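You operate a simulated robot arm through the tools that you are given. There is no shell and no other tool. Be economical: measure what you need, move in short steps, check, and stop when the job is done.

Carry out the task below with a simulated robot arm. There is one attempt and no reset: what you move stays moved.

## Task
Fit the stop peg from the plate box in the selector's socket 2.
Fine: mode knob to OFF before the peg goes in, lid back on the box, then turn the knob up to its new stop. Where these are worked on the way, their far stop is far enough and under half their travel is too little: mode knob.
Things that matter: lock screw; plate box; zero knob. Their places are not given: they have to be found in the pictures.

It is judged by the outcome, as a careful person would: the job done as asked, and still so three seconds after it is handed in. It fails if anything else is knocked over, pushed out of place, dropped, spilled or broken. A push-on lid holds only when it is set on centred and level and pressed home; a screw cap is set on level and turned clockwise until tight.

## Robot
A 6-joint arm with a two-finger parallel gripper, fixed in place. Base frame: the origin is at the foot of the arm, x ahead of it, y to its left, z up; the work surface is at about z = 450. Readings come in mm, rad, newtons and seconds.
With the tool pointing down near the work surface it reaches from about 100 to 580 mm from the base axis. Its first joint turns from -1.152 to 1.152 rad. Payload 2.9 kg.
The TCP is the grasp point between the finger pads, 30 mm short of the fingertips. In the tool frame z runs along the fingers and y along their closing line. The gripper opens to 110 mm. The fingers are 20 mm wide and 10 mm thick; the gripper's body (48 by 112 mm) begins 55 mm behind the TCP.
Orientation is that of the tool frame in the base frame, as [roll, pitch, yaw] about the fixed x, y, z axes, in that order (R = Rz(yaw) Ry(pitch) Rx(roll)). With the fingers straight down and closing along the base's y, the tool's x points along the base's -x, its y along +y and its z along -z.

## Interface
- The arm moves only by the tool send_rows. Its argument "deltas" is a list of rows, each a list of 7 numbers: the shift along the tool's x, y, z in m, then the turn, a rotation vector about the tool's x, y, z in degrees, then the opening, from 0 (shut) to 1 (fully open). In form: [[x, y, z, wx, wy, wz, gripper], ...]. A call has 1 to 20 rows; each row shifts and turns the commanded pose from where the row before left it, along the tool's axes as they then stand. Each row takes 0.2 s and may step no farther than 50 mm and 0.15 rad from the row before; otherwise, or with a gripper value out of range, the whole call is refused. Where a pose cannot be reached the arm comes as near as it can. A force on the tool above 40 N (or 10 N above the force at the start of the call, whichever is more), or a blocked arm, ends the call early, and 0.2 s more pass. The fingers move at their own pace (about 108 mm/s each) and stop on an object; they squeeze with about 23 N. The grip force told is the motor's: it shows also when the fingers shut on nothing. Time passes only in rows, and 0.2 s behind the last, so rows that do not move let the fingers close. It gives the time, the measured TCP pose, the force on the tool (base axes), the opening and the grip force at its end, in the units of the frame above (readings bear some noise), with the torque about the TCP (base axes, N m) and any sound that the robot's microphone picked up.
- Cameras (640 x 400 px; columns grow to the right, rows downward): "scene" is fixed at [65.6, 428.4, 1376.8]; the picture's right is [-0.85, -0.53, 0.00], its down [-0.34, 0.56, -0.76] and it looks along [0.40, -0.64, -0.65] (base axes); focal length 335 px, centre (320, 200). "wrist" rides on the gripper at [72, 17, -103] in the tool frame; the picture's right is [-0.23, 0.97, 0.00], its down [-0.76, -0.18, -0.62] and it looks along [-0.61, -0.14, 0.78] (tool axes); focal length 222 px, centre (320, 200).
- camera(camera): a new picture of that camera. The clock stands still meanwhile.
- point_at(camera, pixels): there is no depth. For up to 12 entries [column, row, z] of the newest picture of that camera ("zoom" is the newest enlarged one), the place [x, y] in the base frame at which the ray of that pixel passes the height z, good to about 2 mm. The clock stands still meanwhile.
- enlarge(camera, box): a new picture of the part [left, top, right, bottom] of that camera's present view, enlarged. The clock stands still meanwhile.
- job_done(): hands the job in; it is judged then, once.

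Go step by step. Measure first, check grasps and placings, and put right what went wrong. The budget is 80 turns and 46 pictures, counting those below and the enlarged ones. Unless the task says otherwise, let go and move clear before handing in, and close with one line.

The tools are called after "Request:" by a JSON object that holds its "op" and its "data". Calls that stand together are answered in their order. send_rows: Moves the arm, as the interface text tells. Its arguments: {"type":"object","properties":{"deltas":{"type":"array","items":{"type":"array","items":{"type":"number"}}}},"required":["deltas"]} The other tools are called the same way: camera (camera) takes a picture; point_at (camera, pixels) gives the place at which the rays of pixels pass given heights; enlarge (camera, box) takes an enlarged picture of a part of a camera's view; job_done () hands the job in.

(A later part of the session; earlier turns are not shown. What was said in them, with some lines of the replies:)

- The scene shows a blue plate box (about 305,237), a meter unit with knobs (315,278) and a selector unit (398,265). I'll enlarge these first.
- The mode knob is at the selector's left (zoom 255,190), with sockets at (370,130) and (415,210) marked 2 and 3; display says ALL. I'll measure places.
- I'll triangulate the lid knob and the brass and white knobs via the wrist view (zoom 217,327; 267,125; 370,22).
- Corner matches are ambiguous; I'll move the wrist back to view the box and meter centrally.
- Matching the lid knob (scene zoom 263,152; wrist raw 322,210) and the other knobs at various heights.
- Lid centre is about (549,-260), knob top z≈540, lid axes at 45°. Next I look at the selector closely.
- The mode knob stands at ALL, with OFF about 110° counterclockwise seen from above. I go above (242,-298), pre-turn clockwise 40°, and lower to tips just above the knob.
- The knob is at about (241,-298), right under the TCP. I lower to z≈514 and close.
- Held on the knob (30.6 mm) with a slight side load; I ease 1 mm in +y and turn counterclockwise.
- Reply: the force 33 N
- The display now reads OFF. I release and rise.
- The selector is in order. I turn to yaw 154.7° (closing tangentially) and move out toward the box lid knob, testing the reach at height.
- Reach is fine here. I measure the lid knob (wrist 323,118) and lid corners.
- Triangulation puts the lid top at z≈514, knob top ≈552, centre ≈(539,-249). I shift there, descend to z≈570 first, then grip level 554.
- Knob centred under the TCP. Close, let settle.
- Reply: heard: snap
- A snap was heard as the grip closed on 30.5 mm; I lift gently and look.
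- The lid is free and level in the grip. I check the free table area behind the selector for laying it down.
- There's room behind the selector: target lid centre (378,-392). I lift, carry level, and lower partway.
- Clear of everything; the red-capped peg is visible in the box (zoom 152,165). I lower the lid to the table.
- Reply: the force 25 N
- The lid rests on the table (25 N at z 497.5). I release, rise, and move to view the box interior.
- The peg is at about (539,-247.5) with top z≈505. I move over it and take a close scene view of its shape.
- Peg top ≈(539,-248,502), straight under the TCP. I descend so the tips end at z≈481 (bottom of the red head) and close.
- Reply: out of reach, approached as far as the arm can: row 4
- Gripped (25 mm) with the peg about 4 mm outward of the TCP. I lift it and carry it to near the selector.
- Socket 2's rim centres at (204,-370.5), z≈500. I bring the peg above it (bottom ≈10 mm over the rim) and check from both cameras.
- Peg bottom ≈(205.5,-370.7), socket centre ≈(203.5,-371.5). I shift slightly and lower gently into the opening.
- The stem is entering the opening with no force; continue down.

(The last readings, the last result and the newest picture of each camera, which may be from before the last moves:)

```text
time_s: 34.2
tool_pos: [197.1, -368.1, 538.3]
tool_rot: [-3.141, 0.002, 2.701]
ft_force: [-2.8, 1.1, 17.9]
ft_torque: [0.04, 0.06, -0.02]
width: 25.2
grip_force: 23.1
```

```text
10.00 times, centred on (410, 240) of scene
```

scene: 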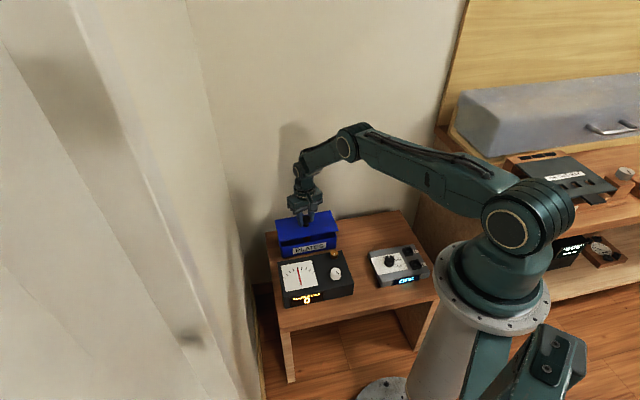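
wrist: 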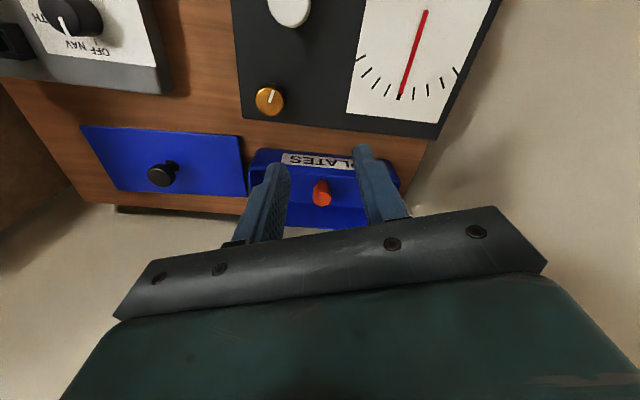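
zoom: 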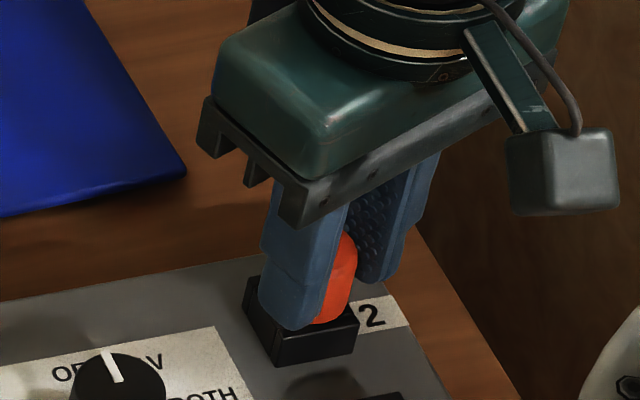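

Contact (18 N) at z 538, near the expected seat. I press a touch more to confirm, then release.

Request:
{"op": "send_rows", "data": {"deltas": [[0, 0, 0.002, 0, 0, 0, 0.1], [0, 0, 0, 0, 0, 0, 0.1]]}}

```text
time_s: 34.8
tool_pos: [196.6, -368.5, 537.4]
tool_rot: [-3.14, 0.002, 2.701]
ft_force: [-0.7, -1.2, 17.4]
ft_torque: [-0.09, -0.14, 0.02]
width: 25.5
grip_force: 22.9
```

Request:
{"op": "send_rows", "data": {"deltas": [[0, 0, -0.001, 0, 0, 0, 0.2], [0, 0, 0, 0, 0, 0, 0.45], [0, 0, 0, 0, 0, 0, 0.45], [0, 0, -0.03, 0, 0, 0, 0.45], [0, 0, -0.03, 0, 0, 0, 0.45], [0, 0, -0.04, 0, 0, 0, 0.45], [-0.04, 0, 0, 0, 0, 0, 0.45], [0, 0, 0, 0, 0, 0, 0.45]]}}

Request:
{"op": "enlarge", "data": {"camera": "scene", "box": [390, 220, 430, 260]}}

```text
time_s: 36.6
tool_pos: [234.4, -383.9, 638.7]
tool_rot: [-3.141, -0.001, 2.701]
ft_force: [0.3, 0.2, -1.2]
ft_torque: [0.02, 0.01, -0.01]
width: 49.8
grip_force: 0.2
```

```text
10.00 times, centred on (410, 240) of scene
```

zoom: 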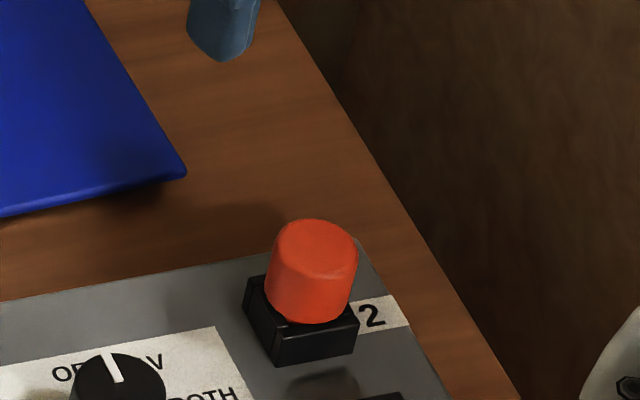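

The peg sits in socket 2 down on its head. Now I go back to the lid's knob at (379.5,-393) and grip it.

Request:
{"op": "send_rows", "data": {"deltas": [[-0.045, 0.0178, 0, 0, 0, 0, 0.5], [-0.045, 0.0178, 0, 0, 0, 0, 0.5], [-0.0452, 0.0178, 0, 0, 0, 0, 0.5], [0, 0, 0.04, 0, 0, 0, 0.5], [0, 0, 0.04, 0, 0, 0, 0.5], [0, 0, 0.03, 0, 0, 0, 0.5], [0, 0, 0.029, 0, 0, 0, 0.5], [0, 0, 0, 0, 0, 0, 0.5]]}}

Request:
{"op": "enlarge", "data": {"camera": "scene", "box": [340, 195, 420, 260]}}

```text
time_s: 38.4
tool_pos: [380.2, -393.5, 498.3]
tool_rot: [3.141, 0.001, 2.7]
ft_force: [-0.5, -0.6, 0.6]
ft_torque: [0.02, -0.01, -0.03]
width: 54.6
grip_force: 0.0
```

```text
6.15 times, centred on (380, 228) of scene
```

zoom: 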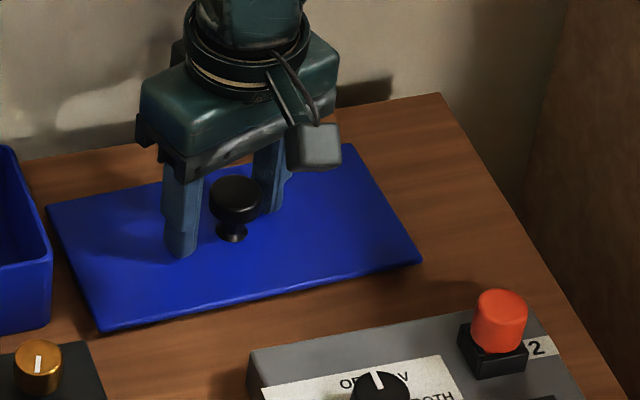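

Fingers straddle the lid knob. I close, lift and carry it back above the box.

Request:
{"op": "send_rows", "data": {"deltas": [[0, 0, 0, 0, 0, 0, 0.15], [0, 0, 0, 0, 0, 0, 0.1], [0, 0, 0, 0, 0, 0, 0.1], [0, 0, -0.02, 0, 0, 0, 0.1], [0, 0, -0.04, 0, 0, 0, 0.1], [0, 0, -0.04, 0, 0, 0, 0.1], [0, 0, -0.04, 0, 0, 0, 0.1], [-0.0173, 0.0398, 0, 0, 0, 0, 0.1], [-0.0173, 0.0398, 0, 0, 0, 0, 0.1], [-0.0173, 0.0398, 0, 0, 0, 0, 0.1], [-0.0173, 0.0398, 0, 0, 0, 0, 0.1], [-0.0173, 0.0398, 0, 0, 0, 0, 0.1], [0, 0, 0.03, 0, 0, 0, 0.1], [0, 0, 0.02, 0, 0, 0, 0.1], [0, 0, 0, 0, 0, 0, 0.1]]}}

Request:
{"op": "enlarge", "data": {"camera": "scene", "box": [265, 190, 375, 265]}}

```text
time_s: 41.6
tool_pos: [540.0, -249.6, 589.1]
tool_rot: [3.141, -0.002, 2.702]
ft_force: [1.0, -0.1, 0.0]
ft_torque: [0.01, 0.02, -0.02]
width: 30.3
grip_force: 22.7
```

```text
5.33 times, centred on (320, 228) of scene
```

zoom: 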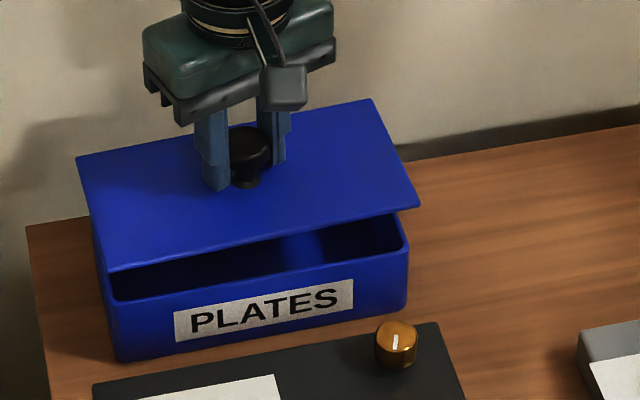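

The lid lines up as on removal. I lower to near contact and check the alignment.

Request:
{"op": "send_rows", "data": {"deltas": [[0, 0, 0.015, 0, 0, 0, 0.1], [0, 0, 0.01, 0, 0, 0, 0.1], [0, 0, 0.004, 0, 0, 0, 0.1], [0, 0, 0, 0, 0, 0, 0.1]]}}

Request:
{"op": "enlarge", "data": {"camera": "scene", "box": [265, 200, 375, 262]}}

```text
time_s: 42.6
tool_pos: [542.4, -250.5, 558.3]
tool_rot: [-3.141, 0.001, 2.701]
ft_force: [0.0, -0.4, -0.4]
ft_torque: [0.0, -0.01, -0.02]
width: 30.3
grip_force: 22.9
```

```text
5.82 times, centred on (320, 231) of scene
```

zoom: 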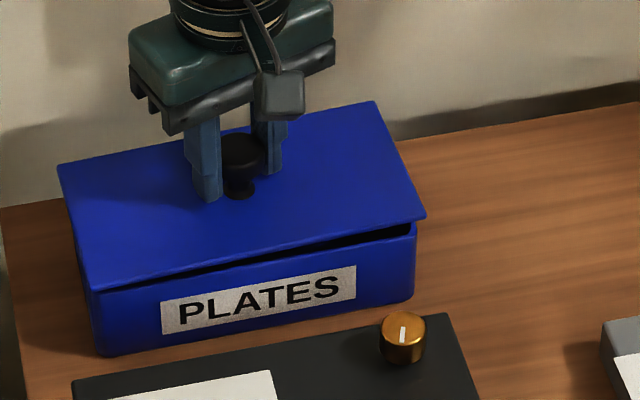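

The lid is tilted about 2.5°, right side high (gap at 415,225). I roll it level about tool x and compensate the shift.

Request:
{"op": "send_rows", "data": {"deltas": [[0, -0.0025, 0, -2.5, 0, 0, 0.1], [0, 0, 0, 0, 0, 0, 0.1]]}}

Request:
{"op": "enlarge", "data": {"camera": "scene", "box": [265, 200, 375, 262]}}

```text
time_s: 43.2
tool_pos: [540.5, -252.7, 560.9]
tool_rot: [3.097, 0.0, 2.702]
ft_force: [-2.0, 1.6, 1.5]
ft_torque: [-0.24, 0.2, -0.2]
width: 30.5
grip_force: 23.1
```

```text
5.82 times, centred on (320, 231) of scene
```

zoom: 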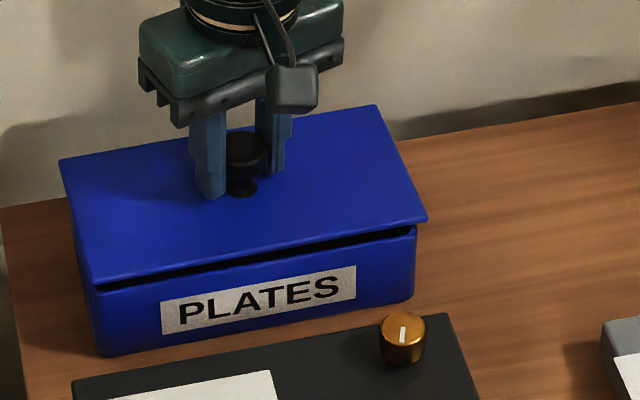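

Now level and centred within about 1 mm. I press it down.

Request:
{"op": "send_rows", "data": {"deltas": [[0, 0, 0.003, 0, 0, 0, 0.1], [0, 0, 0.002, 0, 0, 0, 0.1], [0, 0, 0.002, 0, 0, 0, 0.1], [0, 0, 0.002, 0, 0, 0, 0.1], [0, 0, 0, 0, 0, 0, 0.1]]}}

Request:
{"op": "enlarge", "data": {"camera": "scene", "box": [265, 200, 375, 262]}}

```text
time_s: 44.4
tool_pos: [542.4, -252.9, 550.8]
tool_rot: [3.098, 0.002, 2.705]
ft_force: [1.0, 6.6, 8.9]
ft_torque: [0.08, 0.5, -0.17]
width: 30.8
grip_force: 22.4
```

```text
5.82 times, centred on (320, 231) of scene
```

zoom: 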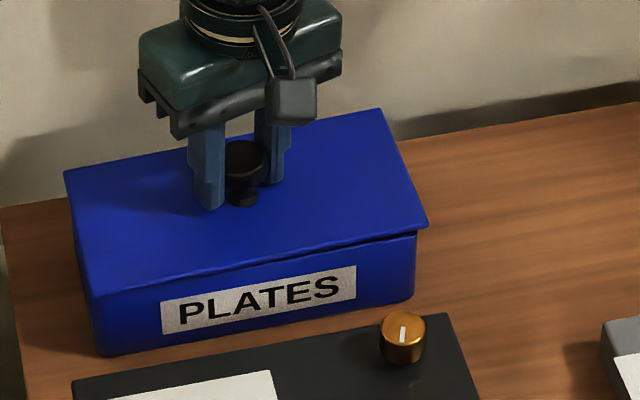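

Left edge is home but the right still shows ~3 mm gap. I roll a little further and press.

Request:
{"op": "send_rows", "data": {"deltas": [[0, 0, 0, -1.2, 0, 0, 0.1], [0, 0, 0.002, 0, 0, 0, 0.1], [0, 0, 0.002, 0, 0, 0, 0.1], [0, 0, 0.002, 0, 0, 0, 0.1], [0, 0, 0, 0, 0, 0, 0.1]]}}

Request:
{"op": "enlarge", "data": {"camera": "scene", "box": [265, 200, 375, 262]}}

```text
time_s: 45.4
tool_pos: [542.4, -252.3, 547.1]
tool_rot: [3.075, 0.0, 2.703]
ft_force: [-5.6, 3.3, 8.9]
ft_torque: [-0.45, 0.27, -0.09]
width: 31.1
grip_force: 23.0
heard: snap
stopped in row 5: the force on the tool passed its limit at 44 N (the readings are from after the stop); the commanded pose is now the measured one
```

```text
5.82 times, centred on (320, 231) of scene
```

zoom: 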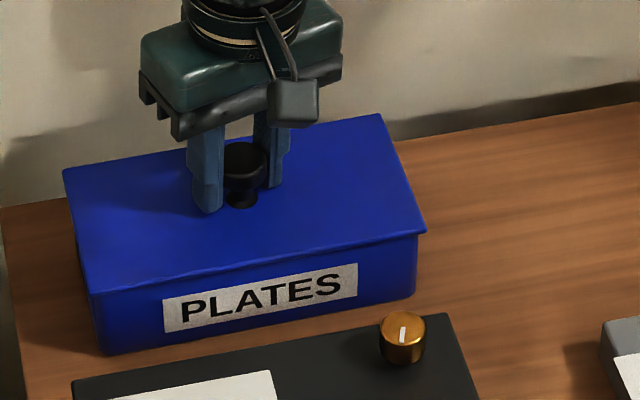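

A snap, and the gap is closed: lid home. I release minimally, rise straight, then level the tool.

Request:
{"op": "send_rows", "data": {"deltas": [[0, 0, 0, 0, 0, 0, 0.38], [0, 0, 0, 0, 0, 0, 0.38], [0, 0, -0.01, 0, 0, 0, 0.38], [0, 0, -0.03, 0, 0, 0, 0.45], [0, 0, -0.04, 3.8, 0, 0, 0.45], [0, 0, -0.03, 0, 0, 0, 0.45], [0, 0, 0, 0, 0, 0, 0.45]]}}

Request:
{"op": "camera", "data": {"camera": "scene"}}

```text
time_s: 47.0
tool_pos: [539.7, -259.4, 657.9]
tool_rot: [-3.141, 0.0, 2.702]
ft_force: [0.5, -0.3, 0.2]
ft_torque: [-0.04, 0.0, -0.05]
width: 49.2
grip_force: 0.0
```

```text
0 pictures are left
```

scene: 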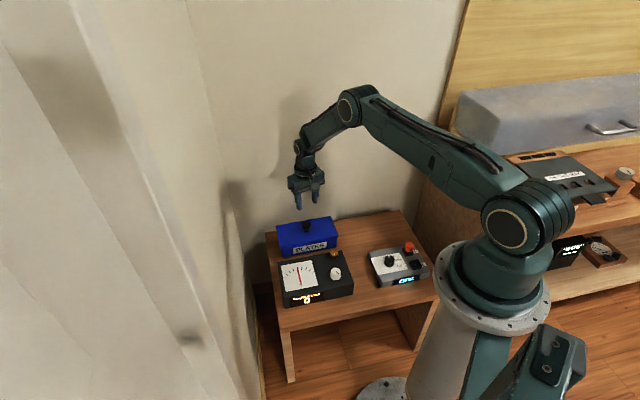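

The lid is on (305,235), the meter still reads as before, and no pictures remain. I go over the mode knob, aiming at (241.5,-296.5), and pre-turn counterclockwise to leave room for the clockwise turn.

Request:
{"op": "send_rows", "data": {"deltas": [[0.0363, -0.02294, 0, 0, 0, 0, 0.45], [0.0363, -0.02294, 0, 0, 0, 0, 0.45], [0.0363, -0.02294, 0, 0, 0, 0, 0.45], [0.0363, -0.02294, 0, 0, 0, 0, 0.45], [0.0363, -0.02294, 0, 0, 0, 0, 0.45], [0.0363, -0.02294, 0, 0, 0, 0, 0.45], [0.0363, -0.02294, 0, 0, 0, 0, 0.45], [0, 0, 0, 0, 0, -7.5, 0.5], [0, 0, 0, 0, 0, -7.5, 0.5], [0, 0, 0, 0, 0, -7.5, 0.5], [0, 0, 0, 0, 0, -7.5, 0.5], [0, 0, 0, 0, 0, -7.5, 0.5], [0, 0, 0, 0, 0, -7.5, 0.5], [0, 0, 0, 0, 0, 0, 0.5]]}}

```text
time_s: 50.0
tool_pos: [242.5, -294.1, 655.5]
tool_rot: [-3.139, -0.001, -2.794]
ft_force: [-0.4, 0.1, 0.5]
ft_torque: [0.01, -0.02, 0.02]
width: 54.7
grip_force: 0.2
```

Request:
{"op": "send_rows", "data": {"deltas": [[0.0014, -0.0013, 0.04, 0, 0, 0, 0.5], [0, 0, 0.04, 0, 0, 0, 0.5], [0, 0, 0.03, 0, 0, 0, 0.5], [0, 0, 0.015, 0, 0, 0, 0.5], [0, 0, 0.015, 0, 0, 0, 0.5], [0, 0, 0, 0, 0, 0, 0.5]]}}

```text
time_s: 51.4
tool_pos: [241.2, -297.2, 515.0]
tool_rot: [-3.141, 0.0, -2.793]
ft_force: [-0.4, 0.4, -0.6]
ft_torque: [-0.03, -0.06, -0.01]
width: 54.9
grip_force: 0.1
```

No contact on the way down. I close on the knob.

Request:
{"op": "send_rows", "data": {"deltas": [[0, 0, 0, 0, 0, 0, 0.2], [0, 0, 0, 0, 0, 0, 0.15], [0, 0, 0, 0, 0, 0, 0.15], [0, 0, 0, 0, 0, 0, 0.15]]}}

```text
time_s: 52.4
tool_pos: [241.7, -297.9, 514.3]
tool_rot: [-3.14, -0.001, -2.792]
ft_force: [1.2, -3.0, -11.1]
ft_torque: [-0.08, -0.09, -0.04]
width: 30.9
grip_force: 44.9
```

Gripped (30.9 mm). I turn clockwise in stages, watching the torque about z.

Request:
{"op": "send_rows", "data": {"deltas": [[0, 0, 0, 0, 0, 6, 0.15], [0, 0, 0, 0, 0, 6, 0.15], [0, 0, 0, 0, 0, 6, 0.15], [0, 0, 0, 0, 0, 6, 0.15], [0, 0, 0, 0, 0, 0, 0.15]]}}

```text
time_s: 53.6
tool_pos: [240.7, -296.6, 516.5]
tool_rot: [-3.14, 0.0, 3.065]
ft_force: [0.5, -9.4, -31.1]
ft_torque: [-0.24, -0.02, -0.02]
width: 30.8
grip_force: 44.9
```

Turning freely (24°), but a pull of 31 N downwards builds up; I lower 1.5 mm to relieve it and turn on.

Request:
{"op": "send_rows", "data": {"deltas": [[0, 0, 0.0015, 0, 0, 0, 0.15], [0, 0, 0, 0, 0, 0, 0.15]]}}

```text
time_s: 54.2
tool_pos: [241.5, -296.9, 516.3]
tool_rot: [-3.141, -0.003, 3.067]
ft_force: [-9.3, -4.8, 25.2]
ft_torque: [-0.03, 0.19, 0.0]
width: 30.8
grip_force: 45.5
```

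Request:
{"op": "send_rows", "data": {"deltas": [[0, 0, -0.0007, 0, 0, 6, 0.15], [0, 0, 0, 0, 0, 6, 0.15], [0, 0, 0, 0, 0, 0, 0.15]]}}

```text
time_s: 55.0
tool_pos: [240.6, -295.8, 516.0]
tool_rot: [-3.137, 0.003, 2.861]
ft_force: [-6.3, -11.0, 11.8]
ft_torque: [-0.13, 0.77, -0.02]
width: 30.7
grip_force: 45.6
```

Request:
{"op": "send_rows", "data": {"deltas": [[0, 0, 0, 0, 0, 6, 0.15], [0, 0, 0, 0, 0, 6, 0.15], [0, 0, 0, 0, 0, 6, 0.15], [0, 0, 0, 0, 0, 6, 0.15], [0, 0, 0, 0, 0, 0, 0.15]]}}

```text
time_s: 56.2
tool_pos: [241.2, -296.6, 516.1]
tool_rot: [-3.136, 0.003, 2.438]
ft_force: [-4.5, -18.4, 9.9]
ft_torque: [-0.51, 0.12, 0.55]
width: 31.0
grip_force: 44.7
```

Torque about z rose to 0.55 N m at 60° — either the stop or a detent; I turn 6° more to tell.

Request:
{"op": "send_rows", "data": {"deltas": [[0, 0, 0, 0, 0, 4, 0.15], [0, 0, 0, 0, 0, 3, 0.15], [0, 0, 0, 0, 0, 0, 0.15]]}}

```text
time_s: 57.0
tool_pos: [240.3, -297.7, 516.7]
tool_rot: [-3.136, 0.002, 2.318]
ft_force: [-6.2, -17.0, 15.0]
ft_torque: [-0.39, 0.31, 0.32]
width: 30.8
grip_force: 44.9
```

Request:
{"op": "send_rows", "data": {"deltas": [[0, 0, 0, 0, 0, 4, 0.15], [0, 0, 0, 0, 0, 4, 0.15], [0, 0, 0, 0, 0, 0, 0.15]]}}

```text
time_s: 57.8
tool_pos: [240.3, -296.2, 515.3]
tool_rot: [-3.137, -0.003, 2.179]
ft_force: [-9.7, -13.1, 5.0]
ft_torque: [-0.54, 0.18, 0.63]
width: 30.7
grip_force: 45.1
```

Torque stays at ~0.6 N m, which indicates the knob is against its stop and the pads slip. I turn 10° more to be sure it isn't short.

Request:
{"op": "send_rows", "data": {"deltas": [[0, 0, 0, 0, 0, 5, 0.15], [0, 0, 0, 0, 0, 5, 0.15], [0, 0, 0, 0, 0, 0, 0.15]]}}

```text
time_s: 58.6
tool_pos: [240.7, -296.2, 514.8]
tool_rot: [-3.141, 0.0, 2.004]
ft_force: [-9.3, -7.9, 0.6]
ft_torque: [-0.24, 0.36, 0.46]
width: 30.9
grip_force: 44.8
```

Resistance persists at 85° of hand turn, so the knob is hard against its new stop. I release and rise clear.

Request:
{"op": "send_rows", "data": {"deltas": [[0, 0, 0, 0, 0, 0, 0.4], [0, 0, 0, 0, 0, 0, 0.5], [0, 0, -0.02, 0, 0, 0, 0.5], [0, 0, -0.04, 0, 0, 0, 0.5], [0, 0, -0.04, 0, 0, 0, 0.5], [0, 0, -0.04, 0, 0, 0, 0.5], [0, 0, 0, 0, 0, 0, 0.5]]}}

```text
time_s: 60.2
tool_pos: [240.6, -298.0, 655.9]
tool_rot: [-3.139, -0.001, 2.005]
ft_force: [-0.6, 0.8, 0.0]
ft_torque: [0.01, 0.04, 0.0]
width: 54.7
grip_force: 0.1
```

The arm is clear with no load on it, so I hand the job in.

Request:
{"op": "job_done", "data": {}}

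```text
The job is handed in.
```

The stop peg is in socket 2, the lid is pressed back on the box, and the mode knob went to OFF before the peg was fitted, then up to its new stop. I had no pictures left for that last turn, so I judged the stop from the steady torque on the gripper and did not see it on the selector's display.
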